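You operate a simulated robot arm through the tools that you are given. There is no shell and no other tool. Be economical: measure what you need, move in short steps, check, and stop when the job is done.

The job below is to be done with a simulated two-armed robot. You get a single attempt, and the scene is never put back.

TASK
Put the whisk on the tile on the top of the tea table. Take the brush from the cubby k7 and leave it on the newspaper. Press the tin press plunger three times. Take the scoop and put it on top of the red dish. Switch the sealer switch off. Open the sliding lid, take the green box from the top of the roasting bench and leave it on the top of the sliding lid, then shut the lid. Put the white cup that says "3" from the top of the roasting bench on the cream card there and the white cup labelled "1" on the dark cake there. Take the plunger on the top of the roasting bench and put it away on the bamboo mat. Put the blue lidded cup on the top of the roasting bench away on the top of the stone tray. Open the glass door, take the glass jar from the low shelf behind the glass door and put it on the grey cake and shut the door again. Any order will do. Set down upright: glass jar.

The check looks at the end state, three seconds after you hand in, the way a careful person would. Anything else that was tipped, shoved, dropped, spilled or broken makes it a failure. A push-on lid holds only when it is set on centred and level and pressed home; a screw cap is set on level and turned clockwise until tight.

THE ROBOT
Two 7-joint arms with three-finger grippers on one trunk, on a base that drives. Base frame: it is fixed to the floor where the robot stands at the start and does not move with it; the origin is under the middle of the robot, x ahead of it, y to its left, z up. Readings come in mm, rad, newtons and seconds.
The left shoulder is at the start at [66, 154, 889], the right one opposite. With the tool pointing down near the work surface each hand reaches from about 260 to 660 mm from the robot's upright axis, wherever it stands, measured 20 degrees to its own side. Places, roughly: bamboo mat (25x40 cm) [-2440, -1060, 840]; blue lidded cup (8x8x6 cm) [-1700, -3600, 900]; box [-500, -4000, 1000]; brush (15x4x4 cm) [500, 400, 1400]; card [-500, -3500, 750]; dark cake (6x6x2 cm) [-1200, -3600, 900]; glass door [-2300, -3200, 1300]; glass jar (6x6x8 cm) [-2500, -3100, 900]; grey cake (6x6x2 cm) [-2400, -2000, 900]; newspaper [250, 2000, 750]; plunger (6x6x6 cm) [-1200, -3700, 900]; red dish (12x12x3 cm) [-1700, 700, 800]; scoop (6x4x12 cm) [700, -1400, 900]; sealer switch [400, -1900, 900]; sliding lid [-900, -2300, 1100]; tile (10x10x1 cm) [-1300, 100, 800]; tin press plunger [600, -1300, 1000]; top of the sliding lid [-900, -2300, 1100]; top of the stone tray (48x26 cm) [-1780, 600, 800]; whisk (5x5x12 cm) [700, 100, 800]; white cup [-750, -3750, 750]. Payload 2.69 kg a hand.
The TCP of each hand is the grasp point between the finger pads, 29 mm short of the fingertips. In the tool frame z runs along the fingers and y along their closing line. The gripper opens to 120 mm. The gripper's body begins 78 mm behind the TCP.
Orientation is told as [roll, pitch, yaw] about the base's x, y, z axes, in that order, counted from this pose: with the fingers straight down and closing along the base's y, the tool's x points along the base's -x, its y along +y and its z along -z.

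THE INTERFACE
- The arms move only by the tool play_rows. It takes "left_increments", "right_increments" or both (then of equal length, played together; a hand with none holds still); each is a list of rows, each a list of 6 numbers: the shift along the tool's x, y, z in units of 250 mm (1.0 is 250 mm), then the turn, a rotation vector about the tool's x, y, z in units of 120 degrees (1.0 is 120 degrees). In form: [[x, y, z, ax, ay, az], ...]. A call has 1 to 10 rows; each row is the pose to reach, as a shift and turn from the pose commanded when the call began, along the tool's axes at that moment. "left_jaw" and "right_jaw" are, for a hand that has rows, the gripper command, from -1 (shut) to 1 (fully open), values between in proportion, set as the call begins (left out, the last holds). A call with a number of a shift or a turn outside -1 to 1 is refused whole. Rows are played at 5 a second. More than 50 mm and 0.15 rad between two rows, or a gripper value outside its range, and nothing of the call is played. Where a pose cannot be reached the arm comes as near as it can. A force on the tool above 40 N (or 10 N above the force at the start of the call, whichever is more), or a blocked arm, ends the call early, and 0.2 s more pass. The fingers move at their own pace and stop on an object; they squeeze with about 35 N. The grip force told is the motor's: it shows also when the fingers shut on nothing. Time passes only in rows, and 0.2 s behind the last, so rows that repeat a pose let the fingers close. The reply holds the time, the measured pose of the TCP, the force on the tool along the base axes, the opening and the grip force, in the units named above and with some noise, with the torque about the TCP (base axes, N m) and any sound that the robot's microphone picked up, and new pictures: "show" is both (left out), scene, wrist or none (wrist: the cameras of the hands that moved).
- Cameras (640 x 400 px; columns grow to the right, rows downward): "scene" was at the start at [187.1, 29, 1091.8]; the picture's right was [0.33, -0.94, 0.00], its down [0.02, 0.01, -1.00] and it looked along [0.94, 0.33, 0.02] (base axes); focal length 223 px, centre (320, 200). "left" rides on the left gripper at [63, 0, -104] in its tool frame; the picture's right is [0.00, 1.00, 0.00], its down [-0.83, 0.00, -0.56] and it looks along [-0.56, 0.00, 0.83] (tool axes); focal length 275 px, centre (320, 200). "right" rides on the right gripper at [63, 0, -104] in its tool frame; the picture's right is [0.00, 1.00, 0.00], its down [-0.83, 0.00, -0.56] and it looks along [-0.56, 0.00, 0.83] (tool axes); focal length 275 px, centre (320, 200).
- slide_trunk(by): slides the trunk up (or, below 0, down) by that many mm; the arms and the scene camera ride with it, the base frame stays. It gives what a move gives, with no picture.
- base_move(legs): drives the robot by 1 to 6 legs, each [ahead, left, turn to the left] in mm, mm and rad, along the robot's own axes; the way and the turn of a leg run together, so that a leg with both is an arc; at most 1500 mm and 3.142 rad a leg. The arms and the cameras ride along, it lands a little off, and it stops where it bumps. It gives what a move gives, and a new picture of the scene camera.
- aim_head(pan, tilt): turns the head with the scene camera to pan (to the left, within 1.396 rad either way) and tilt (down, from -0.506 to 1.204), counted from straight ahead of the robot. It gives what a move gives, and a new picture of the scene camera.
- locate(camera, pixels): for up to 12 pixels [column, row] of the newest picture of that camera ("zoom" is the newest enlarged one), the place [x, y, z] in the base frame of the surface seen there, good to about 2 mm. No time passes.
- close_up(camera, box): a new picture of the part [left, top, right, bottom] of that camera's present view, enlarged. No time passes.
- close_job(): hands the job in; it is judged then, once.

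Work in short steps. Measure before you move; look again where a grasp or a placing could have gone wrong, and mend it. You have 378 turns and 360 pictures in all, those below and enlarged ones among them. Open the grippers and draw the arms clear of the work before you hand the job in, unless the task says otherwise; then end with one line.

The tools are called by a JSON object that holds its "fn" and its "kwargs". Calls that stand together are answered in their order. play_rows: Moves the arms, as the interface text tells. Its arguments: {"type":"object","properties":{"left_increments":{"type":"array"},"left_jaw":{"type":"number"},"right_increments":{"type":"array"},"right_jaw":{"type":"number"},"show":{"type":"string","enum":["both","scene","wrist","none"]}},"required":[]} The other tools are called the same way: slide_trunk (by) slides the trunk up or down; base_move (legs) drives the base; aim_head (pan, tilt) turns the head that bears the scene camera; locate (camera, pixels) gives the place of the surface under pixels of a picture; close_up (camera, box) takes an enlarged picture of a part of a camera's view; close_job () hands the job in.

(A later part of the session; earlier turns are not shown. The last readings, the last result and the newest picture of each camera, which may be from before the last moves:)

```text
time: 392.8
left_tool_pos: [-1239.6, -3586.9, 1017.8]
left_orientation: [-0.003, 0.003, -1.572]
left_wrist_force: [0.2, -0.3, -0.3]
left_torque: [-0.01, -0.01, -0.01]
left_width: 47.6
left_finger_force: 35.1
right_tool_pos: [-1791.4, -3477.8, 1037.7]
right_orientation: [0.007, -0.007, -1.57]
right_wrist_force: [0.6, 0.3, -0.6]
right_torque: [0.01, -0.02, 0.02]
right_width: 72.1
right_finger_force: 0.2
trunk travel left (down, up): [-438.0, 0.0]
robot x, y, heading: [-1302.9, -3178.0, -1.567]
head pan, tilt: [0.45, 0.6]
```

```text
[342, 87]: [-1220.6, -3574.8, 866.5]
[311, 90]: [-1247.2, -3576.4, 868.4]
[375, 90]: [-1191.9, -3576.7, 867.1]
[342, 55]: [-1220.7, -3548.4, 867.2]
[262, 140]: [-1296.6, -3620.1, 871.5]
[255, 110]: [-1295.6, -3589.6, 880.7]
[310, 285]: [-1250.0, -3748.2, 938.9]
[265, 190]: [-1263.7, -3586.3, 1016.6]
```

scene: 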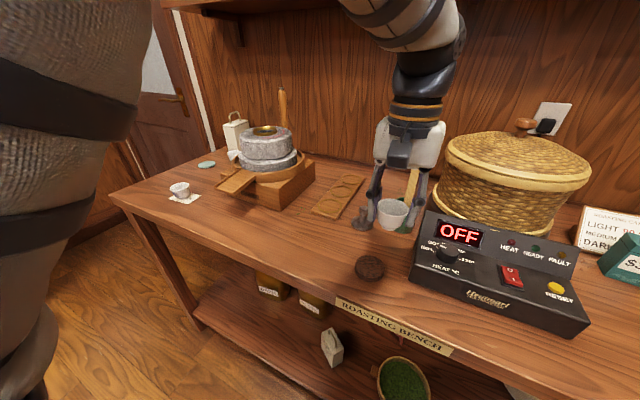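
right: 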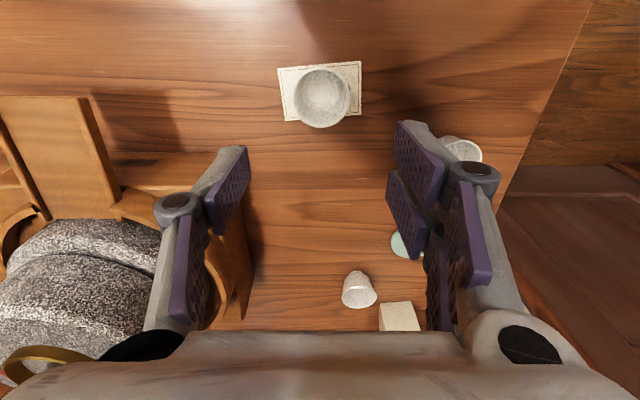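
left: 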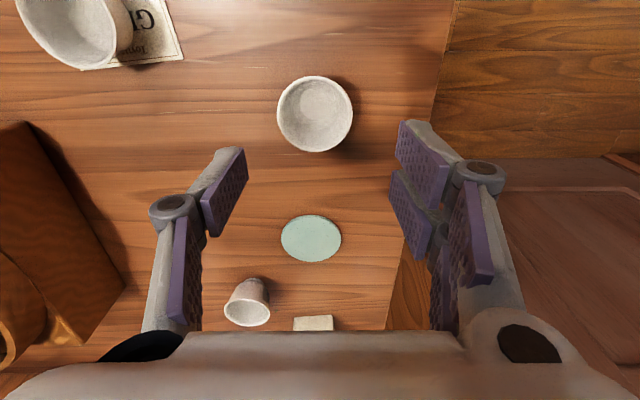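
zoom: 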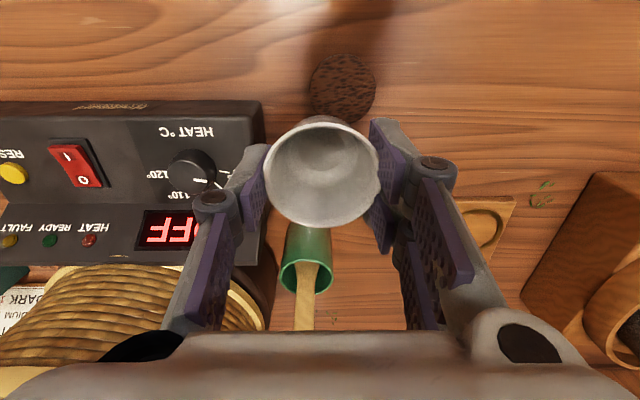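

Cake centre (−1220,−3577). Align and lower the cup to just above it, then creep.

{"fn": "play_rows", "kwargs": {"left_increments": [[0.048, 0.078, 0.05, 0, 0, 0], [0.048, 0.078, 0.2, 0, 0, 0], [0.048, 0.078, 0.33, 0, 0, 0], [0.048, 0.078, 0.43, 0, 0, 0], [0.048, 0.078, 0.43, 0, 0, 0]], "show": "wrist"}}

{"fn": "play_rows", "kwargs": {"left_increments": [[0, 0, 0.007, 0, 0, 0], [0, 0, 0.014, 0, 0, 0], [0, 0, 0.021, 0, 0, 0]], "show": "none"}}

```text
time: 394.0
left_tool_pos: [-1221.1, -3573.7, 909.1]
left_orientation: [-0.004, 0.001, -1.572]
left_wrist_force: [-0.3, 0.0, -1.0]
left_torque: [0.0, 0.0, 0.03]
left_width: 47.8
left_finger_force: 34.7
right_tool_pos: [-1791.9, -3476.9, 1038.1]
right_orientation: [0.005, -0.007, -1.571]
right_wrist_force: [-0.2, -0.5, -1.0]
right_torque: [0.03, 0.02, 0.0]
right_width: 71.8
right_finger_force: 0.0
trunk travel left (down, up): [-438.0, 0.0]
robot x, y, heading: [-1306.7, -3181.8, -1.57]
head pan, tilt: [0.45, 0.6]
```

left: 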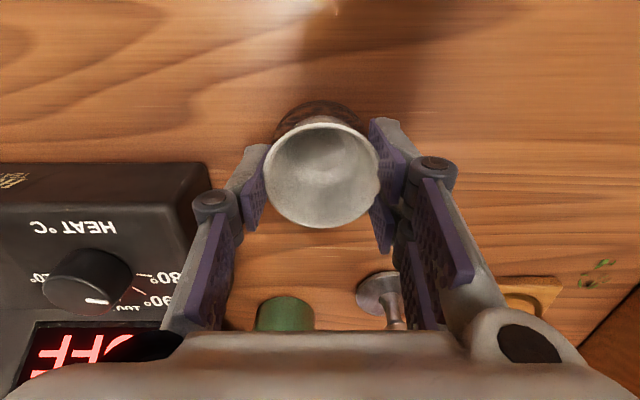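

```text
time: 394.8
left_tool_pos: [-1219.6, -3574.8, 908.0]
left_orientation: [-0.003, -0.006, -1.573]
left_wrist_force: [-2.2, 2.2, 28.9]
left_torque: [0.17, 0.05, 0.02]
left_width: 48.0
left_finger_force: 35.0
right_tool_pos: [-1792.6, -3475.0, 1038.0]
right_orientation: [0.007, -0.011, -1.571]
right_wrist_force: [-0.9, -0.3, 0.0]
right_torque: [0.0, 0.0, 0.02]
right_width: 72.0
right_finger_force: 0.2
trunk travel left (down, up): [-438.0, 0.0]
robot x, y, heading: [-1304.1, -3176.3, -1.566]
head pan, tilt: [0.45, 0.6]
```

Contact with 29 N; ease off 2 mm, release and rise.

{"fn": "play_rows", "kwargs": {"left_increments": [[0, 0, -0.012, 0, 0, 0], [0, 0, -0.014, 0, 0, 0]], "show": "none"}}

{"fn": "play_rows", "kwargs": {"left_increments": [[0, 0, 0, 0, 0, 0], [0, 0, 0, 0, 0, 0], [0, 0, 0, 0, 0, 0]], "left_jaw": 0.15, "show": "none"}}

{"fn": "play_rows", "kwargs": {"left_increments": [[0, 0, -0.12, 0, 0, 0], [0, 0, -0.3, 0, 0, 0], [0, 0, -0.48, 0, 0, 0], [0, 0, -0.6, 0, 0, 0]], "show": "both"}}

```text
time: 395.4
left_tool_pos: [-1220.5, -3573.7, 907.5]
left_orientation: [-0.001, 0.001, -1.574]
left_wrist_force: [-2.4, -4.7, 14.7]
left_torque: [-0.14, 0.05, -0.04]
left_width: 47.8
left_finger_force: 35.1
right_tool_pos: [-1792.5, -3476.3, 1036.0]
right_orientation: [0.005, -0.007, -1.57]
right_wrist_force: [0.2, 0.3, -1.0]
right_torque: [-0.02, -0.05, -0.02]
right_width: 71.8
right_finger_force: 0.1
trunk travel left (down, up): [-438.0, 0.0]
robot x, y, heading: [-1304.2, -3176.3, -1.566]
head pan, tilt: [0.45, 0.6]
```

```text
time: 396.2
left_tool_pos: [-1221.4, -3573.7, 908.3]
left_orientation: [-0.003, 0.002, -1.572]
left_wrist_force: [0.3, 0.6, 0.3]
left_torque: [0.0, 0.01, 0.0]
left_width: 69.1
left_finger_force: 0.0
right_tool_pos: [-1793.0, -3477.3, 1038.3]
right_orientation: [0.006, -0.006, -1.57]
right_wrist_force: [-0.3, 0.2, 0.4]
right_torque: [-0.01, 0.01, 0.0]
right_width: 72.0
right_finger_force: 0.2
trunk travel left (down, up): [-438.0, 0.0]
robot x, y, heading: [-1303.3, -3176.3, -1.567]
head pan, tilt: [0.45, 0.6]
```

```text
time: 397.2
left_tool_pos: [-1222.1, -3573.2, 1057.6]
left_orientation: [-0.002, 0.005, -1.572]
left_wrist_force: [0.1, 0.0, 0.2]
left_torque: [0.02, 0.01, 0.0]
left_width: 68.7
left_finger_force: 0.1
right_tool_pos: [-1792.9, -3475.5, 1037.5]
right_orientation: [0.007, -0.005, -1.571]
right_wrist_force: [-0.3, -0.1, 0.2]
right_torque: [-0.03, 0.03, -0.01]
right_width: 71.8
right_finger_force: 0.0
trunk travel left (down, up): [-438.0, 0.0]
robot x, y, heading: [-1307.8, -3177.1, -1.564]
head pan, tilt: [0.45, 0.6]
```

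scene: 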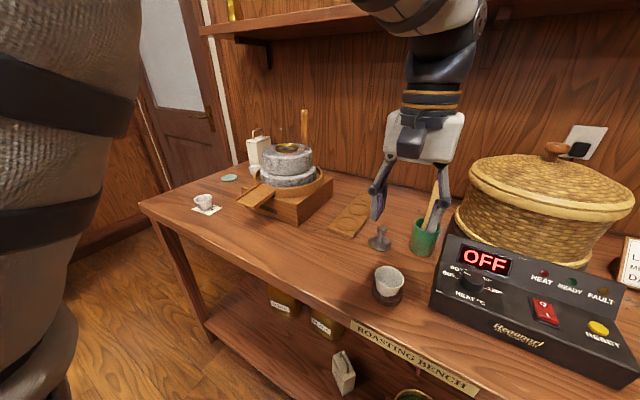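
left: 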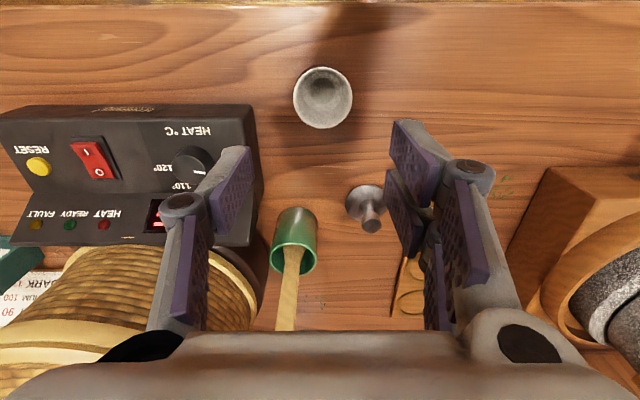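

Cup 1 is on the cake. Now the plunger with the left hand: locate its knob.

{"fn": "locate", "kwargs": {"camera": "left", "pixels": [[372, 226], [373, 218], [363, 205], [345, 205], [383, 205], [363, 186], [293, 240], [318, 245], [410, 262], [368, 210]]}}

```text
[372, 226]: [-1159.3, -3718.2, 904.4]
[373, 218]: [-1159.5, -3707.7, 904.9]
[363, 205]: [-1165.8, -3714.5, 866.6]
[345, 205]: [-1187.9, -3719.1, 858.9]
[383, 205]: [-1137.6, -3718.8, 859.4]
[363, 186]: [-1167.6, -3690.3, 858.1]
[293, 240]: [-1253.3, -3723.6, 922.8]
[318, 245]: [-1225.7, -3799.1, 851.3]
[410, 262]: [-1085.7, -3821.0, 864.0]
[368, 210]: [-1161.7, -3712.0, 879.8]
```

Plunger centre (−1161,−3715), knob top 905. Move over it with jaw ~40 mm.

{"fn": "play_rows", "kwargs": {"left_increments": [[-0.15, 0.06, 0, 0, 0, 0], [-0.3, 0.12, 0, 0, 0, 0], [-0.45, 0.19, 0.05, 0, 0, 0], [-0.568, 0.244, 0.15, 0, 0, 0], [-0.568, 0.244, 0.25, 0, 0, 0], [-0.568, 0.244, 0.35, 0, 0, 0]], "left_jaw": -0.35, "show": "wrist"}}

```text
time: 398.6
left_tool_pos: [-1160.4, -3721.7, 971.0]
left_orientation: [-0.002, 0.006, -1.572]
left_wrist_force: [0.3, 0.2, -0.2]
left_torque: [0.06, 0.03, 0.01]
left_width: 39.2
left_finger_force: 0.1
left hand out of reach, approached as far as the arm can: row 4, 6
right_tool_pos: [-1791.7, -3478.3, 1037.4]
right_orientation: [0.005, -0.005, -1.57]
right_wrist_force: [0.6, -0.1, -0.2]
right_torque: [0.01, -0.01, 0.0]
right_width: 71.8
right_finger_force: 0.1
trunk travel left (down, up): [-438.0, 0.0]
robot x, y, heading: [-1304.6, -3176.2, -1.571]
head pan, tilt: [0.45, 0.6]
```

left: 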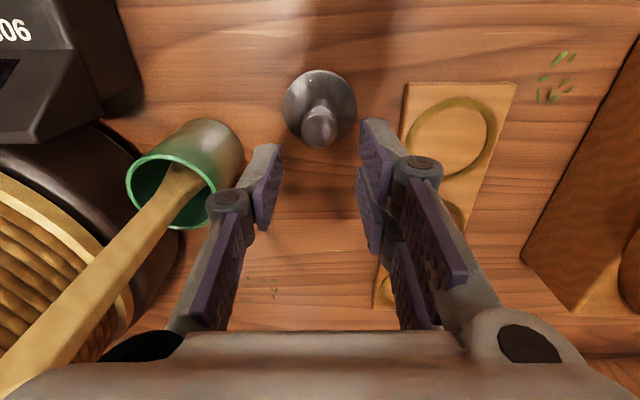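

Align y (+6 mm), narrow the jaw to 33, and descend to z≈897.

{"fn": "play_rows", "kwargs": {"left_increments": [[0.026, 0.004, 0.0, 0, 0, 0], [0.026, 0.004, 0.1, 0, 0, 0], [0.026, 0.004, 0.2, 0, 0, 0], [0.026, 0.004, 0.296, 0, 0, 0], [0.026, 0.004, 0.296, 0, 0, 0]], "left_jaw": -0.45, "show": "wrist"}}

```text
time: 399.8
left_tool_pos: [-1162.4, -3731.2, 897.9]
left_orientation: [-0.002, 0.003, -1.572]
left_wrist_force: [0.4, 0.1, 0.8]
left_torque: [0.0, 0.02, -0.02]
left_width: 33.1
left_finger_force: 0.0
left hand out of reach, approached as far as the arm can: row 1, 2, 3, 4, 5
right_tool_pos: [-1790.9, -3477.2, 1036.3]
right_orientation: [0.006, -0.006, -1.572]
right_wrist_force: [0.2, -0.3, -1.1]
right_torque: [0.0, 0.01, -0.03]
right_width: 72.0
right_finger_force: 0.1
trunk travel left (down, up): [-438.0, 0.0]
robot x, y, heading: [-1306.9, -3178.8, -1.564]
head pan, tilt: [0.45, 0.6]
```

left: 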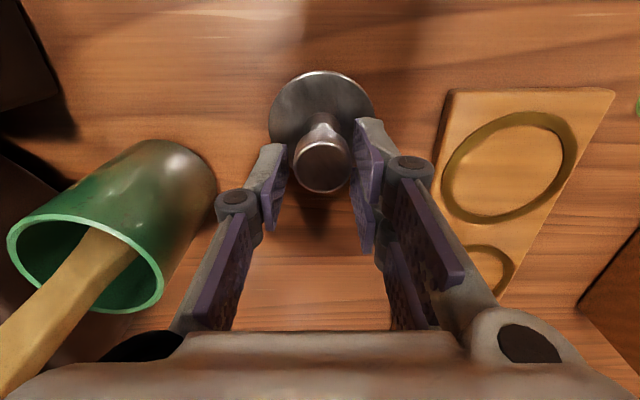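

The TCP is ~15 mm too far; move back toward the robot.

{"fn": "play_rows", "kwargs": {"left_increments": [[0.03, 0, 0, 0, 0, 0], [0.064, 0, 0, 0, 0, 0], [0.064, 0, 0, 0, 0, 0]], "show": "none"}}

{"fn": "play_rows", "kwargs": {"left_increments": [[0, 0, 0, 0, 0, 0], [0, 0, 0, 0, 0, 0], [0, 0, 0, 0, 0, 0]], "left_jaw": -1, "show": "wrist"}}

```text
time: 400.6
left_tool_pos: [-1161.6, -3731.6, 897.4]
left_orientation: [-0.003, 0.003, -1.572]
left_wrist_force: [-0.3, -0.9, -0.2]
left_torque: [0.0, 0.0, 0.01]
left_width: 33.1
left_finger_force: 0.1
left hand out of reach, approached as far as the arm can: row 1, 2, 3
right_tool_pos: [-1791.4, -3477.2, 1037.9]
right_orientation: [0.004, -0.006, -1.571]
right_wrist_force: [1.0, 0.3, -0.3]
right_torque: [-0.03, 0.05, -0.02]
right_width: 71.9
right_finger_force: 0.2
trunk travel left (down, up): [-438.0, 0.0]
robot x, y, heading: [-1303.4, -3181.7, -1.572]
head pan, tilt: [0.45, 0.6]
```

```text
time: 401.4
left_tool_pos: [-1162.3, -3732.3, 897.6]
left_orientation: [-0.001, 0.004, -1.573]
left_wrist_force: [1.4, -0.4, 0.5]
left_torque: [0.03, 0.03, -0.01]
left_width: 21.3
left_finger_force: 35.4
right_tool_pos: [-1791.7, -3476.9, 1037.9]
right_orientation: [0.007, -0.008, -1.57]
right_wrist_force: [0.0, 0.4, -0.1]
right_torque: [0.0, 0.01, 0.0]
right_width: 72.0
right_finger_force: 0.0
trunk travel left (down, up): [-438.0, 0.0]
robot x, y, heading: [-1303.4, -3175.2, -1.566]
head pan, tilt: [0.45, 0.6]
```

left: 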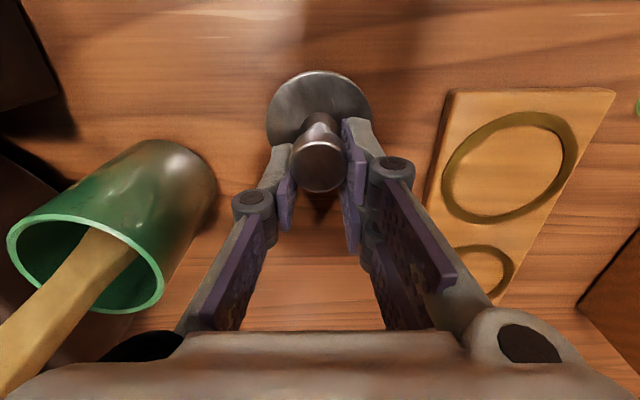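

Grip is only by the finger edges. Open, back the base 15 mm, and close again.

{"fn": "play_rows", "kwargs": {"left_increments": [[0, 0, 0, 0, 0, 0], [0, 0, 0, 0, 0, 0]], "left_jaw": -0.4, "show": "none"}}

{"fn": "base_move", "kwargs": {"legs": [[-16, 0, 0]]}}

{"fn": "play_rows", "kwargs": {"left_increments": [[0, 0, 0, 0, 0, 0], [0, 0, 0, 0, 0, 0], [0, 0, 0, 0, 0, 0]], "left_jaw": -1, "show": "wrist"}}

```text
time: 402.0
left_tool_pos: [-1161.1, -3731.4, 897.8]
left_orientation: [-0.003, 0.002, -1.574]
left_wrist_force: [0.2, -0.2, -0.3]
left_torque: [0.0, 0.01, 0.01]
left_width: 36.0
left_finger_force: 0.1
right_tool_pos: [-1791.6, -3477.6, 1037.3]
right_orientation: [0.005, -0.007, -1.57]
right_wrist_force: [-1.0, -0.5, 0.2]
right_torque: [-0.03, 0.03, 0.0]
right_width: 72.0
right_finger_force: 0.0
trunk travel left (down, up): [-438.0, 0.0]
robot x, y, heading: [-1306.2, -3179.2, -1.571]
head pan, tilt: [0.45, 0.6]
```

```text
time: 402.8
left_tool_pos: [-1161.7, -3714.9, 898.7]
left_orientation: [-0.002, 0.004, -1.573]
left_wrist_force: [0.2, 1.2, 0.8]
left_torque: [-0.06, -0.01, 0.0]
left_width: 36.1
left_finger_force: 0.1
right_tool_pos: [-1792.6, -3459.4, 1037.5]
right_orientation: [0.004, -0.007, -1.571]
right_wrist_force: [-0.1, 0.5, 0.3]
right_torque: [-0.04, 0.02, -0.01]
right_width: 72.0
right_finger_force: 0.1
trunk travel left (down, up): [-438.0, 0.0]
robot x, y, heading: [-1307.0, -3162.7, -1.567]
head pan, tilt: [0.45, 0.6]
```

scene: 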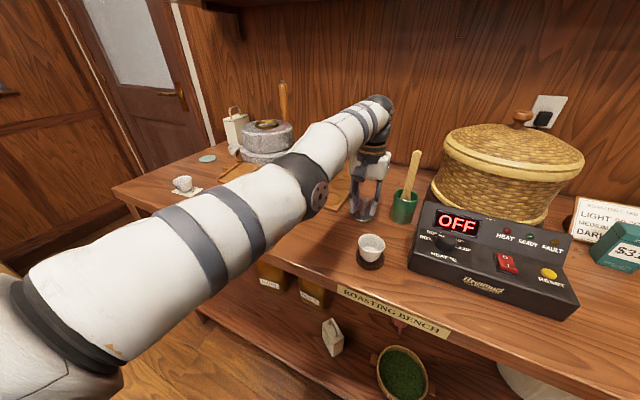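

```text
time: 403.6
left_tool_pos: [-1162.1, -3716.5, 898.4]
left_orientation: [-0.002, 0.002, -1.574]
left_wrist_force: [0.2, -0.2, 4.3]
left_torque: [-0.02, -0.04, -0.04]
left_width: 22.1
left_finger_force: 34.8
right_tool_pos: [-1791.9, -3460.5, 1037.5]
right_orientation: [0.007, -0.007, -1.57]
right_wrist_force: [0.8, -0.7, -0.1]
right_torque: [0.0, 0.02, -0.01]
right_width: 71.9
right_finger_force: 0.1
trunk travel left (down, up): [-438.0, 0.0]
robot x, y, heading: [-1303.3, -3162.5, -1.563]
head pan, tilt: [0.45, 0.6]
```

left: 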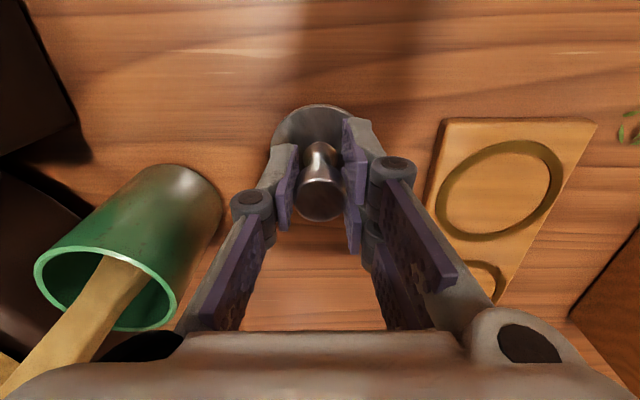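

Good grip. Lift up, then pull back toward the robot.

{"fn": "play_rows", "kwargs": {"left_increments": [[0, 0, -0.12, 0, 0, 0], [0, 0, -0.26, 0, 0, 0], [0, 0, -0.4, 0, 0, 0], [0, 0, -0.52, 0, 0, 0], [0.15, 0, -0.6, 0, 0, 0], [0.32, 0, -0.6, 0, 0, 0], [0.5, 0, -0.6, 0, 0, 0], [0.65, 0, -0.6, 0, 0, 0], [0.8, 0, -0.6, 0, 0, 0]], "show": "wrist"}}

{"fn": "aim_head", "kwargs": {"pan": -0.45, "tilt": 0.55}}

```text
time: 405.6
left_tool_pos: [-1177.7, -3665.4, 1083.2]
left_orientation: [-0.001, 0.005, -1.571]
left_wrist_force: [-0.1, -0.1, -2.1]
left_torque: [0.01, 0.02, 0.01]
left_width: 22.2
left_finger_force: 35.7
left hand out of reach, approached as far as the arm can: row 2, 3, 4, 5, 6, 7, 8, 9
right_tool_pos: [-1792.0, -3461.9, 1037.8]
right_orientation: [0.004, -0.007, -1.571]
right_wrist_force: [-0.2, 0.4, -0.3]
right_torque: [-0.03, 0.01, 0.0]
right_width: 71.9
right_finger_force: 0.0
trunk travel left (down, up): [-438.0, 0.0]
robot x, y, heading: [-1308.2, -3164.9, -1.567]
head pan, tilt: [0.45, 0.6]
```

left: 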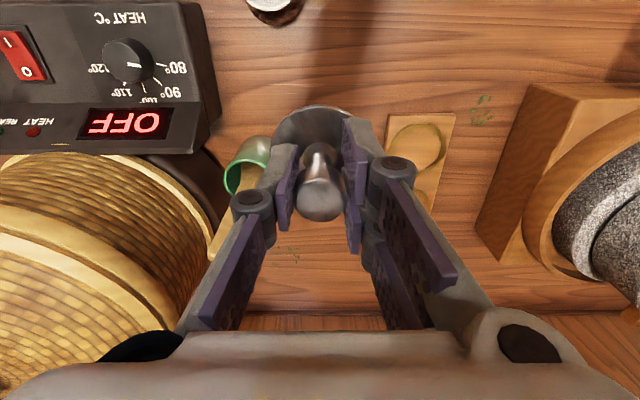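

```text
time: 406.8
left_tool_pos: [-1177.3, -3664.7, 1083.9]
left_orientation: [-0.001, 0.005, -1.573]
left_wrist_force: [1.0, 0.8, -1.3]
left_torque: [-0.01, 0.0, -0.02]
left_width: 22.0
left_finger_force: 34.7
right_tool_pos: [-1792.5, -3461.1, 1038.1]
right_orientation: [0.006, -0.006, -1.572]
right_wrist_force: [0.7, 0.2, -0.3]
right_torque: [-0.03, 0.0, -0.01]
right_width: 71.9
right_finger_force: 0.1
trunk travel left (down, up): [-438.0, 0.0]
robot x, y, heading: [-1304.9, -3158.4, -1.563]
head pan, tilt: [-0.45, 0.55]
```

scene: 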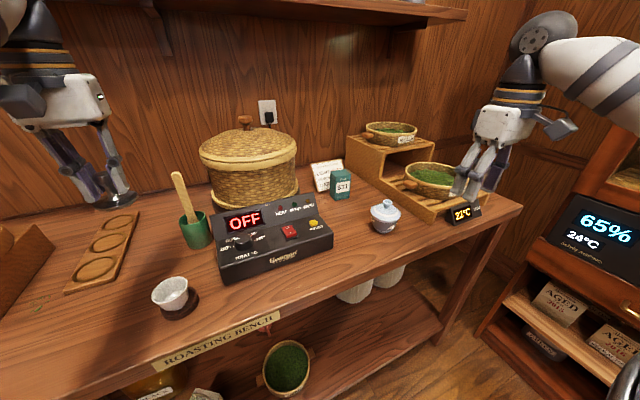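

Blue lidded cup at (385,217). Zoom and locate.

{"fn": "close_up", "kwargs": {"camera": "scene", "box": [355, 185, 415, 245]}}

{"fn": "locate", "kwargs": {"camera": "scene", "pixels": [[385, 203], [385, 210], [372, 211], [398, 212], [385, 224], [383, 230], [374, 220], [398, 220], [410, 205], [447, 215], [345, 190]]}}

```text
6.67 times, centred on (385, 215) of scene
```

zoom: 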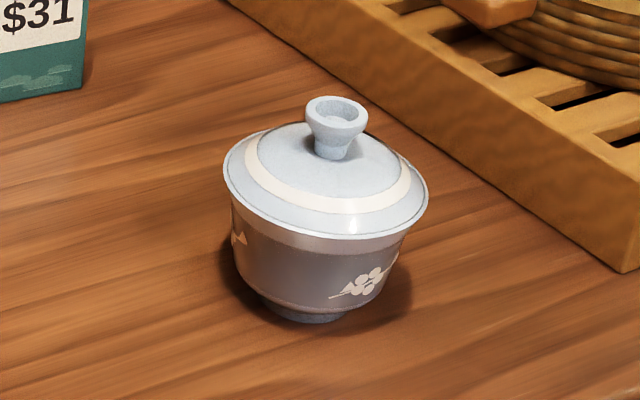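

```text
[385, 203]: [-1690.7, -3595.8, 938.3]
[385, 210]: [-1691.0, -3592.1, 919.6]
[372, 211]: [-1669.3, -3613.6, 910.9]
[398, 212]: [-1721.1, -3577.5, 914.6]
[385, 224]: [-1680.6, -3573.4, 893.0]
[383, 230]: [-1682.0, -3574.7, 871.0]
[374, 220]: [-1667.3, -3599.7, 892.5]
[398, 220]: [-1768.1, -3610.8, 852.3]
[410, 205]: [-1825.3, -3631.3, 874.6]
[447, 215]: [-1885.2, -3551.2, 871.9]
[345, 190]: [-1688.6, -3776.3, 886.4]
```

The lid may be loose or fixed. I'll test by gripping the knob from above. Move the right hand over it.

{"fn": "play_rows", "kwargs": {"right_increments": [[-0.1, 0.08, 0, 0, 0, 0], [-0.22, 0.16, 0, 0, 0, 0], [-0.34, 0.24, 0, 0, 0, 0], [-0.46, 0.32, 0, 0, 0, 0], [-0.564, 0.388, 0.05, 0, 0, 0], [-0.564, 0.388, 0.15, 0, 0, 0]], "right_jaw": -0.2, "show": "wrist"}}

```text
time: 408.2
left_tool_pos: [-1177.8, -3666.0, 1083.1]
left_orientation: [-0.001, 0.005, -1.573]
left_wrist_force: [0.6, 0.8, -2.0]
left_torque: [0.02, -0.05, -0.03]
left_width: 22.1
left_finger_force: 35.1
right_tool_pos: [-1694.3, -3602.8, 1000.7]
right_orientation: [0.008, -0.007, -1.571]
right_wrist_force: [-0.6, -0.2, -0.3]
right_torque: [-0.01, -0.01, 0.0]
right_width: 47.9
right_finger_force: 0.0
trunk travel left (down, up): [-438.0, 0.0]
robot x, y, heading: [-1303.6, -3164.0, -1.563]
head pan, tilt: [-0.45, 0.55]
```

right: 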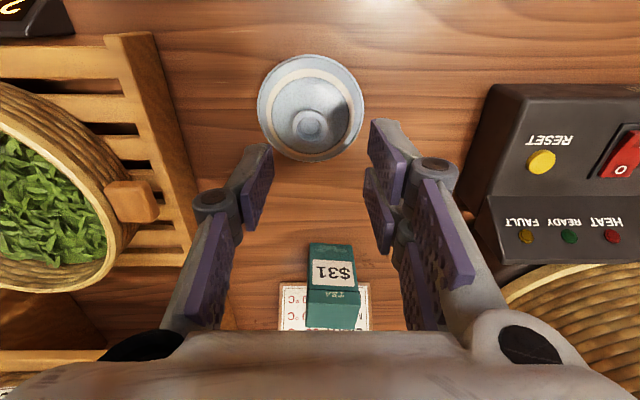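

{"fn": "locate", "kwargs": {"camera": "right", "pixels": [[309, 124], [298, 124], [321, 124], [309, 113], [309, 136], [260, 105], [364, 110], [310, 57], [312, 160], [140, 60], [175, 240]]}}

```text
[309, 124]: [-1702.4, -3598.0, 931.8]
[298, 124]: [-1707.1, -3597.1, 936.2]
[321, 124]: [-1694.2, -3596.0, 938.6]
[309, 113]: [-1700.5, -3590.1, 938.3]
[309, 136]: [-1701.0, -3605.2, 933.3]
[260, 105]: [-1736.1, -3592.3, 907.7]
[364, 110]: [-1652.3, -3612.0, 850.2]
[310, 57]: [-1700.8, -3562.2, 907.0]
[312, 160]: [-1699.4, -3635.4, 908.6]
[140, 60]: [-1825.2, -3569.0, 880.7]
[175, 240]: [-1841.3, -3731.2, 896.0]
```

Knob centre (−1701,−3597). Descend to z≈950, close on the knob, and lift 12 mm as a test.

{"fn": "play_rows", "kwargs": {"right_increments": [[0.023, -0.027, 0.05, 0, 0, 0], [0.023, -0.027, 0.13, 0, 0, 0], [0.023, -0.027, 0.203, 0, 0, 0], [0.023, -0.027, 0.203, 0, 0, 0]], "right_jaw": -0.4, "show": "none"}}

{"fn": "play_rows", "kwargs": {"right_increments": [[0, 0, 0, 0, 0, 0], [0, 0, 0, 0, 0, 0], [0, 0, 0, 0, 0, 0]], "right_jaw": -1, "show": "none"}}

{"fn": "play_rows", "kwargs": {"right_increments": [[0, 0, -0.015, 0, 0, 0], [0, 0, -0.03, 0, 0, 0], [0, 0, -0.048, 0, 0, 0]], "show": "none"}}

{"fn": "close_up", "kwargs": {"camera": "scene", "box": [345, 175, 425, 245]}}

```text
time: 409.2
left_tool_pos: [-1177.5, -3665.6, 1085.0]
left_orientation: [-0.002, 0.006, -1.574]
left_wrist_force: [0.0, 0.5, -1.4]
left_torque: [0.01, -0.02, -0.01]
left_width: 21.8
left_finger_force: 35.2
right_tool_pos: [-1701.4, -3597.8, 950.3]
right_orientation: [0.008, -0.008, -1.571]
right_wrist_force: [-0.8, -0.3, -0.3]
right_torque: [-0.06, -0.02, -0.01]
right_width: 35.9
right_finger_force: 0.0
trunk travel left (down, up): [-438.0, 0.0]
robot x, y, heading: [-1305.2, -3164.0, -1.564]
head pan, tilt: [-0.45, 0.55]
```

```text
time: 410.0
left_tool_pos: [-1177.2, -3665.0, 1082.7]
left_orientation: [-0.003, 0.007, -1.573]
left_wrist_force: [-0.7, 0.1, -1.5]
left_torque: [0.02, 0.04, 0.02]
left_width: 22.2
left_finger_force: 35.3
right_tool_pos: [-1700.8, -3597.8, 949.9]
right_orientation: [0.005, -0.006, -1.57]
right_wrist_force: [0.5, 0.3, -0.2]
right_torque: [0.02, -0.01, 0.02]
right_width: 20.6
right_finger_force: 35.3
trunk travel left (down, up): [-438.0, 0.0]
robot x, y, heading: [-1306.7, -3164.0, -1.566]
head pan, tilt: [-0.45, 0.55]
heard: snap
```

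```text
time: 410.8
left_tool_pos: [-1178.1, -3667.3, 1084.0]
left_orientation: [-0.002, 0.006, -1.573]
left_wrist_force: [0.4, 0.2, -2.0]
left_torque: [0.0, 0.0, 0.02]
left_width: 22.0
left_finger_force: 35.0
right_tool_pos: [-1701.8, -3596.3, 964.0]
right_orientation: [0.008, -0.009, -1.57]
right_wrist_force: [-0.5, 0.3, -0.8]
right_torque: [0.0, 0.0, 0.0]
right_width: 20.7
right_finger_force: 34.9
trunk travel left (down, up): [-438.0, 0.0]
robot x, y, heading: [-1302.1, -3165.0, -1.565]
head pan, tilt: [-0.45, 0.55]
```

```text
5.71 times, centred on (385, 210) of scene
```

zoom: 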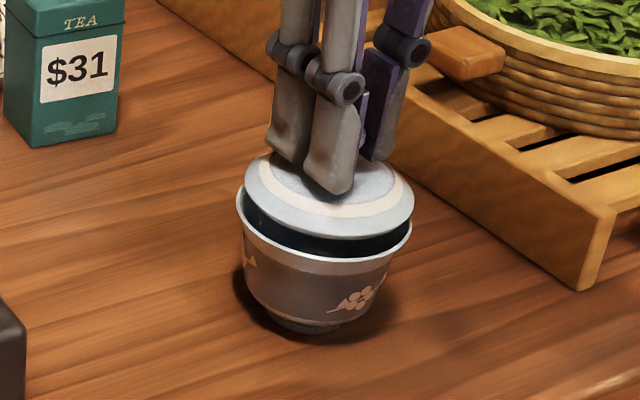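

The lid came off with the knob (it is a push-on lid). I reseat it: lower it back, press down.

{"fn": "play_rows", "kwargs": {"right_increments": [[0, 0, 0.03, 0, 0, 0], [0, 0, 0.05, 0, 0, 0], [0, 0, 0.06, 0, 0, 0], [0, 0, 0.068, 0, 0, 0], [0, 0, 0.075, 0, 0, 0], [0, 0, 0.082, 0, 0, 0]], "show": "none"}}

{"fn": "close_up", "kwargs": {"camera": "scene", "box": [345, 175, 425, 245]}}

```text
time: 412.1
left_tool_pos: [-1176.7, -3664.1, 1084.5]
left_orientation: [-0.003, 0.004, -1.574]
left_wrist_force: [-0.4, 0.0, -1.4]
left_torque: [0.0, 0.01, 0.0]
left_width: 22.0
left_finger_force: 35.3
right_tool_pos: [-1700.9, -3597.1, 948.8]
right_orientation: [0.007, -0.022, -1.574]
right_wrist_force: [-4.2, 3.4, 28.1]
right_torque: [0.35, 0.0, 0.03]
right_width: 20.8
right_finger_force: 35.2
trunk travel left (down, up): [-438.0, 0.0]
robot x, y, heading: [-1303.8, -3162.7, -1.559]
head pan, tilt: [-0.45, 0.55]
heard: snap
stopped in row 6 (right hand): the force on the tool passed its limit at 41 N (the readings are from after the stop); the commanded pose is now the measured one
```

```text
5.71 times, centred on (385, 210) of scene
```

zoom: 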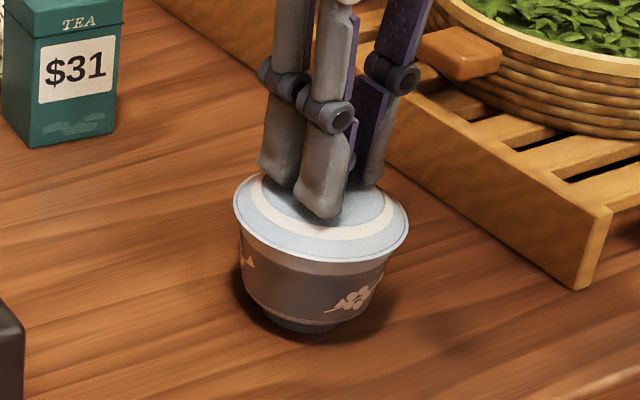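

Snapped home again, still gripped. Try a gentle lift to see whether it holds the cup.

{"fn": "play_rows", "kwargs": {"right_increments": [[0, 0, -0.006, 0, 0, 0], [0, 0, -0.012, 0, 0, 0], [0, 0, -0.02, 0, 0, 0], [0, 0, -0.03, 0, 0, 0], [0, 0, -0.04, 0, 0, 0], [0, 0, -0.05, 0, 0, 0], [0, 0, -0.06, 0, 0, 0]], "show": "none"}}

{"fn": "close_up", "kwargs": {"camera": "scene", "box": [345, 175, 425, 245]}}

```text
time: 413.7
left_tool_pos: [-1176.9, -3665.7, 1083.7]
left_orientation: [-0.001, 0.005, -1.572]
left_wrist_force: [0.4, -0.1, -2.6]
left_torque: [0.02, 0.01, -0.02]
left_width: 22.1
left_finger_force: 35.1
right_tool_pos: [-1700.6, -3597.7, 960.6]
right_orientation: [0.006, -0.015, -1.572]
right_wrist_force: [-0.3, 0.3, -1.0]
right_torque: [-0.02, -0.03, -0.01]
right_width: 20.5
right_finger_force: 34.9
trunk travel left (down, up): [-438.0, 0.0]
robot x, y, heading: [-1304.7, -3161.9, -1.561]
head pan, tilt: [-0.45, 0.55]
heard: snap
```

```text
5.71 times, centred on (385, 210) of scene
```

zoom: 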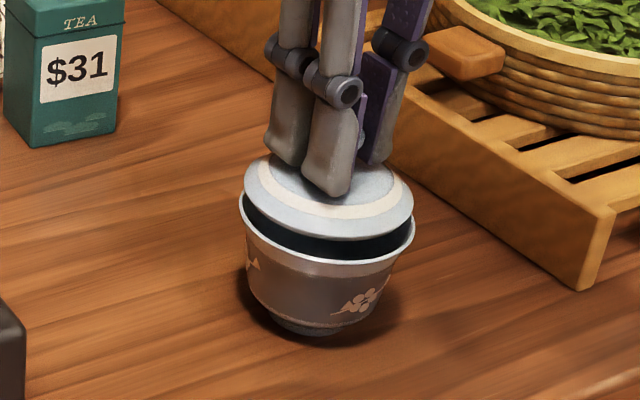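

The lid won't carry the cup, so later I'll carry bowl and lid separately and press the lid home at the tray. For now reseat the lid and release.

{"fn": "play_rows", "kwargs": {"right_increments": [[0, 0, 0.02, 0, 0, 0], [0, 0, 0.04, 0, 0, 0], [0, 0, 0.05, 0, 0, 0], [0, 0, 0.06, 0, 0, 0], [0, 0, 0.068, 0, 0, 0]], "show": "none"}}

{"fn": "play_rows", "kwargs": {"right_increments": [[0, 0, 0, 0, 0, 0], [0, 0, 0, 0, 0, 0], [0, 0, -0.05, 0, 0, 0], [0, 0, -0.2, 0, 0, 0], [0.1, 0, -0.35, 0, 0, 0], [0.25, 0, -0.4, 0, 0, 0], [0.4, 0, -0.4, 0, 0, 0]], "right_jaw": -0.2, "show": "wrist"}}

```text
time: 414.9
left_tool_pos: [-1177.1, -3663.9, 1087.5]
left_orientation: [-0.003, -0.001, -1.573]
left_wrist_force: [-0.3, 0.9, -1.2]
left_torque: [0.02, 0.01, -0.01]
left_width: 22.1
left_finger_force: 34.7
right_tool_pos: [-1698.7, -3597.9, 949.6]
right_orientation: [0.008, -0.026, -1.574]
right_wrist_force: [-4.8, -0.8, 31.4]
right_torque: [0.13, 0.11, -0.01]
right_width: 20.4
right_finger_force: 34.8
trunk travel left (down, up): [-438.0, 0.0]
robot x, y, heading: [-1304.3, -3163.0, -1.567]
head pan, tilt: [-0.45, 0.55]
```

```text
time: 416.5
left_tool_pos: [-1177.4, -3664.6, 1084.1]
left_orientation: [-0.001, 0.002, -1.572]
left_wrist_force: [-0.3, 0.4, -2.2]
left_torque: [0.01, -0.01, 0.0]
left_width: 22.0
left_finger_force: 35.1
right_tool_pos: [-1700.9, -3494.9, 1040.8]
right_orientation: [0.008, -0.016, -1.575]
right_wrist_force: [0.1, 0.0, -0.8]
right_torque: [-0.03, 0.0, -0.01]
right_width: 48.4
right_finger_force: 0.1
trunk travel left (down, up): [-438.0, 0.0]
robot x, y, heading: [-1305.0, -3161.2, -1.568]
head pan, tilt: [-0.45, 0.55]
heard: snap
```

right: 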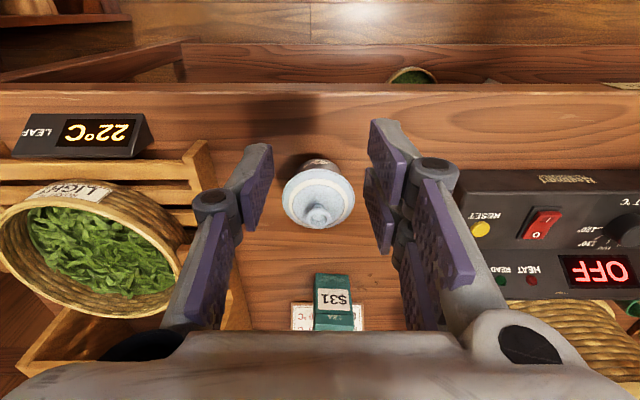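

Now deliver the plunger. Back off from the bench and turn to face west to see the mat, grey cake and glass door areas.

{"fn": "base_move", "kwargs": {"legs": [[-420, 0, 0], [0, 0, -1.571]]}}

{"fn": "aim_head", "kwargs": {"pan": -0.3, "tilt": 0.25}}

```text
time: 422.9
left_tool_pos: [-1812.7, -2859.9, 1083.8]
left_orientation: [-0.003, 0.005, 3.13]
left_wrist_force: [0.2, 0.2, -1.4]
left_torque: [0.03, -0.01, 0.01]
left_width: 21.9
left_finger_force: 35.2
right_tool_pos: [-1639.9, -2338.5, 1041.4]
right_orientation: [0.007, -0.017, 3.129]
right_wrist_force: [0.0, 0.2, 0.9]
right_torque: [-0.03, 0.01, 0.0]
right_width: 48.0
right_finger_force: 0.1
trunk travel left (down, up): [-438.0, 0.0]
robot x, y, heading: [-1307.4, -2737.8, 3.135]
head pan, tilt: [-0.45, 0.55]
```

scene: 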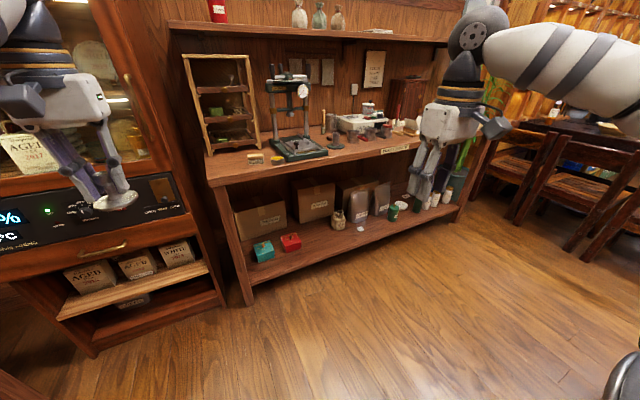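

```text
time: 423.7
left_tool_pos: [-1812.6, -2859.4, 1082.7]
left_orientation: [-0.003, 0.006, 3.13]
left_wrist_force: [0.0, 0.1, -2.4]
left_torque: [0.03, 0.01, 0.01]
left_width: 22.1
left_finger_force: 35.3
right_tool_pos: [-1638.3, -2339.0, 1042.3]
right_orientation: [0.007, -0.017, 3.13]
right_wrist_force: [-0.7, 0.3, 0.0]
right_torque: [-0.02, 0.04, 0.01]
right_width: 47.9
right_finger_force: 0.0
trunk travel left (down, up): [-438.0, 0.0]
robot x, y, heading: [-1308.0, -2737.4, 3.134]
head pan, tilt: [-0.3, 0.25]
```

scene: 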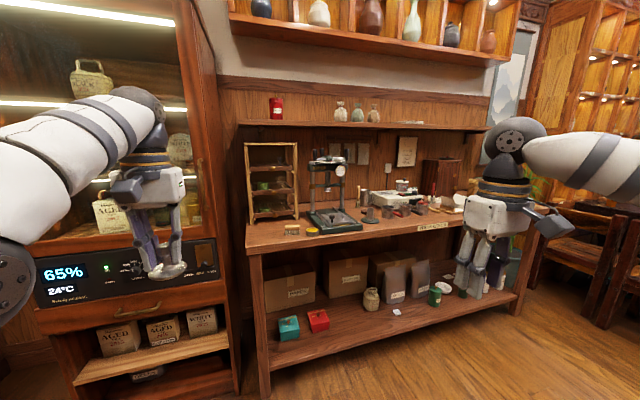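

Drive along the press bench toward the bamboo mat.

{"fn": "base_move", "kwargs": {"legs": [[150, 0, 0], [0, -1450, 0]]}}

{"fn": "aim_head", "kwargs": {"pan": 0.0, "tilt": 0.4}}

```text
time: 436.0
left_tool_pos: [-1951.1, -1399.4, 1083.8]
left_orientation: [-0.002, 0.004, 3.121]
left_wrist_force: [0.2, -0.4, -1.6]
left_torque: [0.02, 0.01, 0.03]
left_width: 21.9
left_finger_force: 35.1
right_tool_pos: [-1772.2, -880.3, 1040.1]
right_orientation: [0.006, -0.016, 3.121]
right_wrist_force: [0.6, -0.3, 0.6]
right_torque: [-0.03, 0.01, 0.0]
right_width: 48.0
right_finger_force: 0.1
trunk travel left (down, up): [-438.0, 0.0]
robot x, y, heading: [-1447.0, -1283.6, 3.129]
head pan, tilt: [-0.3, 0.25]
```

scene: 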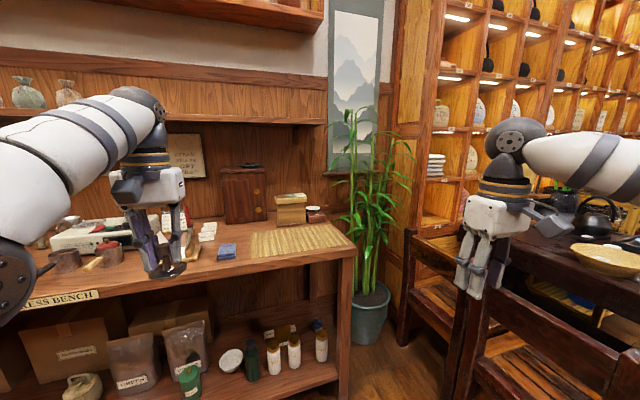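

```text
time: 436.8
left_tool_pos: [-1951.6, -1399.9, 1082.9]
left_orientation: [-0.003, 0.006, 3.12]
left_wrist_force: [0.6, -0.6, -1.6]
left_torque: [0.0, 0.0, -0.01]
left_width: 22.0
left_finger_force: 34.6
right_tool_pos: [-1772.4, -879.6, 1041.1]
right_orientation: [0.008, -0.016, 3.122]
right_wrist_force: [0.1, 0.5, 0.5]
right_torque: [0.01, 0.0, -0.04]
right_width: 47.8
right_finger_force: 0.1
trunk travel left (down, up): [-438.0, 0.0]
robot x, y, heading: [-1445.5, -1285.6, 3.125]
head pan, tilt: [0.0, 0.4]
```

scene: 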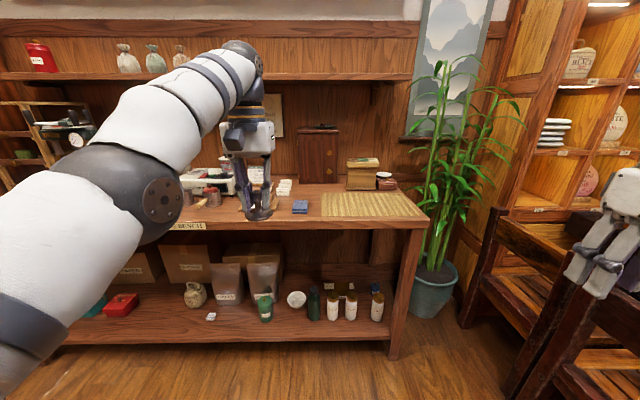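

Mat visible at (370,205). Locate it.

{"fn": "locate", "kwargs": {"camera": "scene", "pixels": [[322, 197], [320, 215], [427, 215], [403, 193], [370, 205], [340, 205], [320, 228], [420, 228], [300, 207], [365, 187]]}}

```text
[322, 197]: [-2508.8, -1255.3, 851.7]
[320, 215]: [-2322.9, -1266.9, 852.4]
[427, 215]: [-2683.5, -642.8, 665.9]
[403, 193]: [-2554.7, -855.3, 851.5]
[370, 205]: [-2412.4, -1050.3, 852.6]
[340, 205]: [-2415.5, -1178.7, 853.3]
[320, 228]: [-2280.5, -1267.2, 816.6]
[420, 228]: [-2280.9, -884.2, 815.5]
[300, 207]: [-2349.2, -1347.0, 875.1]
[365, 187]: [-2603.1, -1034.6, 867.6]
```

Mat: x −2320…−2560, y −1265…−860, z 852. Tuck the right hand in and drive so the plunger is over (−2420,−1150).

{"fn": "play_rows", "kwargs": {"right_increments": [[0, 0.15, 0, 0, 0, 0], [0, 0.3, 0, 0, 0, 0], [0, 0.45, 0, 0, 0, 0], [0, 0.6, 0, 0, 0, 0]], "show": "none"}}

{"fn": "base_move", "kwargs": {"legs": [[0, -250, 0], [465, 0, 0]]}}

{"fn": "play_rows", "kwargs": {"left_increments": [[0, 0, 0.1, 0, 0, 0], [0, 0, 0.22, 0, 0, 0], [0, 0, 0.34, 0, 0, 0], [0, 0, 0.46, 0, 0, 0], [0, 0, 0.58, 0, 0, 0], [0, 0, 0.68, 0, 0, 0]], "show": "wrist"}}

```text
time: 437.8
left_tool_pos: [-1952.2, -1400.9, 1082.7]
left_orientation: [-0.004, 0.005, 3.122]
left_wrist_force: [0.4, 0.0, -2.5]
left_torque: [0.03, -0.01, -0.02]
left_width: 22.3
left_finger_force: 34.4
right_tool_pos: [-1774.7, -1029.9, 1041.2]
right_orientation: [0.008, -0.015, 3.121]
right_wrist_force: [-0.3, -0.8, 0.2]
right_torque: [0.02, 0.0, 0.0]
right_width: 48.1
right_finger_force: 0.0
trunk travel left (down, up): [-438.0, 0.0]
robot x, y, heading: [-1442.3, -1281.5, 3.127]
head pan, tilt: [0.0, 0.4]
```

```text
time: 442.7
left_tool_pos: [-2414.4, -1147.5, 1083.9]
left_orientation: [0.0, 0.005, 3.123]
left_wrist_force: [-0.3, 0.7, -1.4]
left_torque: [-0.01, -0.04, 0.01]
left_width: 22.0
left_finger_force: 35.3
right_tool_pos: [-2238.0, -776.6, 1041.1]
right_orientation: [0.007, -0.016, 3.124]
right_wrist_force: [0.1, 0.2, 0.3]
right_torque: [-0.01, -0.02, 0.0]
right_width: 48.3
right_finger_force: 0.0
trunk travel left (down, up): [-438.0, 0.0]
robot x, y, heading: [-1905.9, -1025.5, 3.131]
head pan, tilt: [0.0, 0.4]
```

scene: 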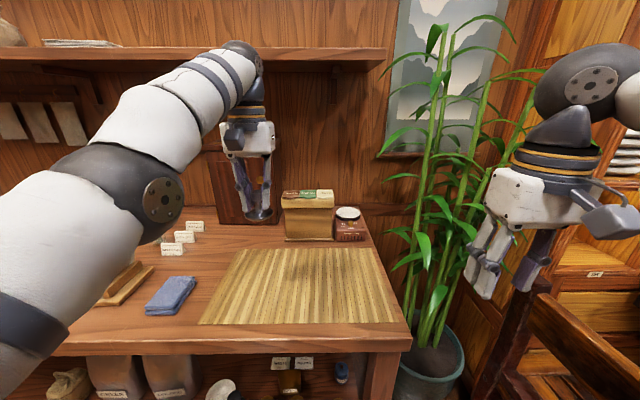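

```text
time: 444.1
left_tool_pos: [-2457.0, -1137.3, 918.7]
left_orientation: [-0.002, 0.008, 3.121]
left_wrist_force: [0.1, -0.8, -1.6]
left_torque: [-0.03, 0.0, 0.0]
left_width: 22.1
left_finger_force: 35.4
left hand out of reach, approached as far as the arm can: row 1, 2, 3, 4, 5, 6
right_tool_pos: [-2237.4, -775.5, 1041.8]
right_orientation: [0.007, -0.016, 3.122]
right_wrist_force: [0.6, 0.3, 0.6]
right_torque: [0.0, -0.02, -0.01]
right_width: 48.1
right_finger_force: 0.1
trunk travel left (down, up): [-438.0, 0.0]
robot x, y, heading: [-1909.7, -1023.9, 3.129]
head pan, tilt: [0.0, 0.4]
```

left: 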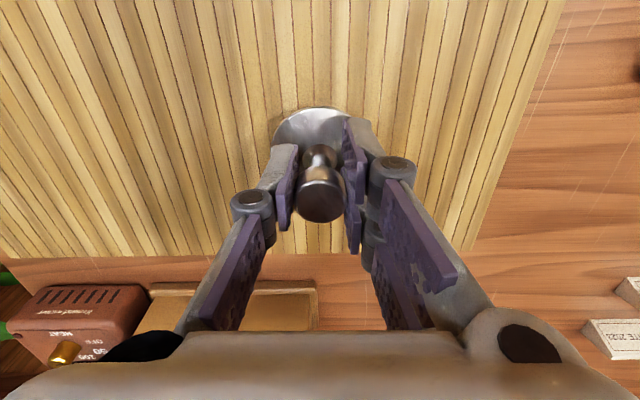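

Still over the mat. Use the trunk to lower the last 20 mm.

{"fn": "slide_trunk", "kwargs": {"by": -19}}

{"fn": "play_rows", "kwargs": {"left_increments": [[0, 0, 0, 0, 0, 0], [0, 0, 0, 0, 0, 0], [0, 0, 0, 0, 0, 0]], "left_jaw": -0.3, "show": "none"}}

{"fn": "slide_trunk", "kwargs": {"by": 19}}

{"fn": "play_rows", "kwargs": {"left_increments": [[0, 0, -0.15, 0, 0, 0], [0.1, 0, -0.3, 0, 0, 0], [0.2, 0, -0.45, 0, 0, 0], [0.3, 0, -0.5, 0, 0, 0]], "show": "both"}}

```text
time: 444.6
left_tool_pos: [-2460.1, -1136.3, 886.8]
left_orientation: [-0.005, 0.045, 3.124]
left_wrist_force: [8.1, 2.1, 18.8]
left_torque: [-0.33, -0.02, 0.14]
left_width: 21.5
left_finger_force: 35.2
right_tool_pos: [-2237.3, -776.8, 1025.7]
right_orientation: [0.009, -0.007, 3.125]
right_wrist_force: [0.1, 0.0, 1.2]
right_torque: [0.0, -0.03, 0.01]
right_width: 47.8
right_finger_force: 0.0
trunk travel left (down, up): [-426.0, 12.0]
robot x, y, heading: [-1911.7, -1029.6, 3.128]
head pan, tilt: [0.0, 0.4]
stopped: the force on the tool passed its limit at 92 N (the readings are from after the stop); the commanded pose is now the measured one
```

```text
time: 445.4
left_tool_pos: [-2460.0, -1137.1, 884.5]
left_orientation: [-0.003, 0.046, 3.124]
left_wrist_force: [-0.5, 0.9, 11.0]
left_torque: [-0.03, 0.06, -0.02]
left_width: 42.9
left_finger_force: 0.1
right_tool_pos: [-2237.1, -776.4, 1025.5]
right_orientation: [0.008, -0.008, 3.124]
right_wrist_force: [-0.4, -0.5, -0.7]
right_torque: [-0.02, -0.01, -0.02]
right_width: 48.1
right_finger_force: 0.0
trunk travel left (down, up): [-426.0, 12.0]
robot x, y, heading: [-1906.6, -1027.0, 3.132]
head pan, tilt: [0.0, 0.4]
```

```text
time: 446.0
left_tool_pos: [-2460.1, -1137.0, 920.5]
left_orientation: [-0.003, 0.004, 3.125]
left_wrist_force: [0.1, -0.5, -0.4]
left_torque: [0.0, 0.0, 0.03]
left_width: 42.1
left_finger_force: 0.0
right_tool_pos: [-2239.0, -777.7, 1038.8]
right_orientation: [0.008, -0.007, 3.124]
right_wrist_force: [0.0, 0.3, -0.3]
right_torque: [0.0, -0.03, 0.02]
right_width: 48.2
right_finger_force: 0.0
right hand out of reach, approached as far as the arm can: row 1
trunk travel left (down, up): [-438.0, 0.0]
robot x, y, heading: [-1910.0, -1026.2, 3.13]
head pan, tilt: [0.0, 0.4]
```

```text
time: 447.0
left_tool_pos: [-2420.3, -1131.2, 1059.2]
left_orientation: [-0.001, 0.002, 3.123]
left_wrist_force: [-0.5, -0.7, -0.1]
left_torque: [0.02, 0.0, 0.02]
left_width: 42.1
left_finger_force: 0.1
left hand out of reach, approached as far as the arm can: row 1, 2, 3, 4
right_tool_pos: [-2238.3, -776.4, 1037.7]
right_orientation: [0.007, -0.005, 3.124]
right_wrist_force: [0.4, 0.2, 0.6]
right_torque: [-0.02, -0.01, -0.01]
right_width: 47.7
right_finger_force: 0.1
trunk travel left (down, up): [-438.0, 0.0]
robot x, y, heading: [-1908.6, -1026.4, 3.129]
head pan, tilt: [0.0, 0.4]
```

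scene: 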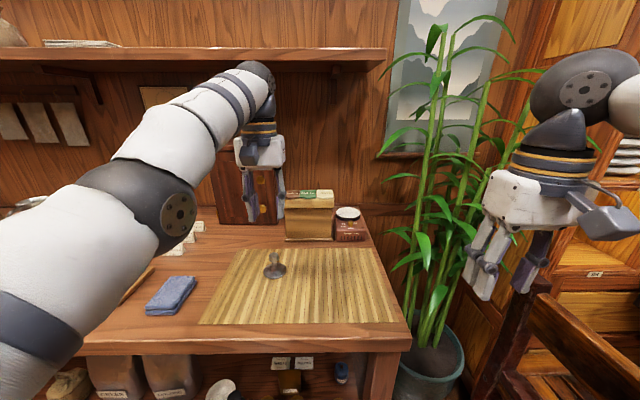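
left: 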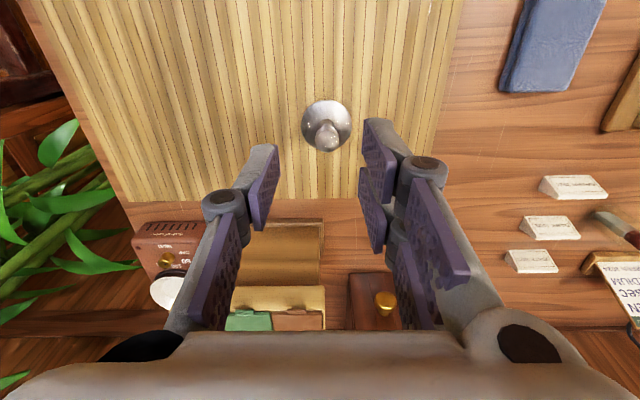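

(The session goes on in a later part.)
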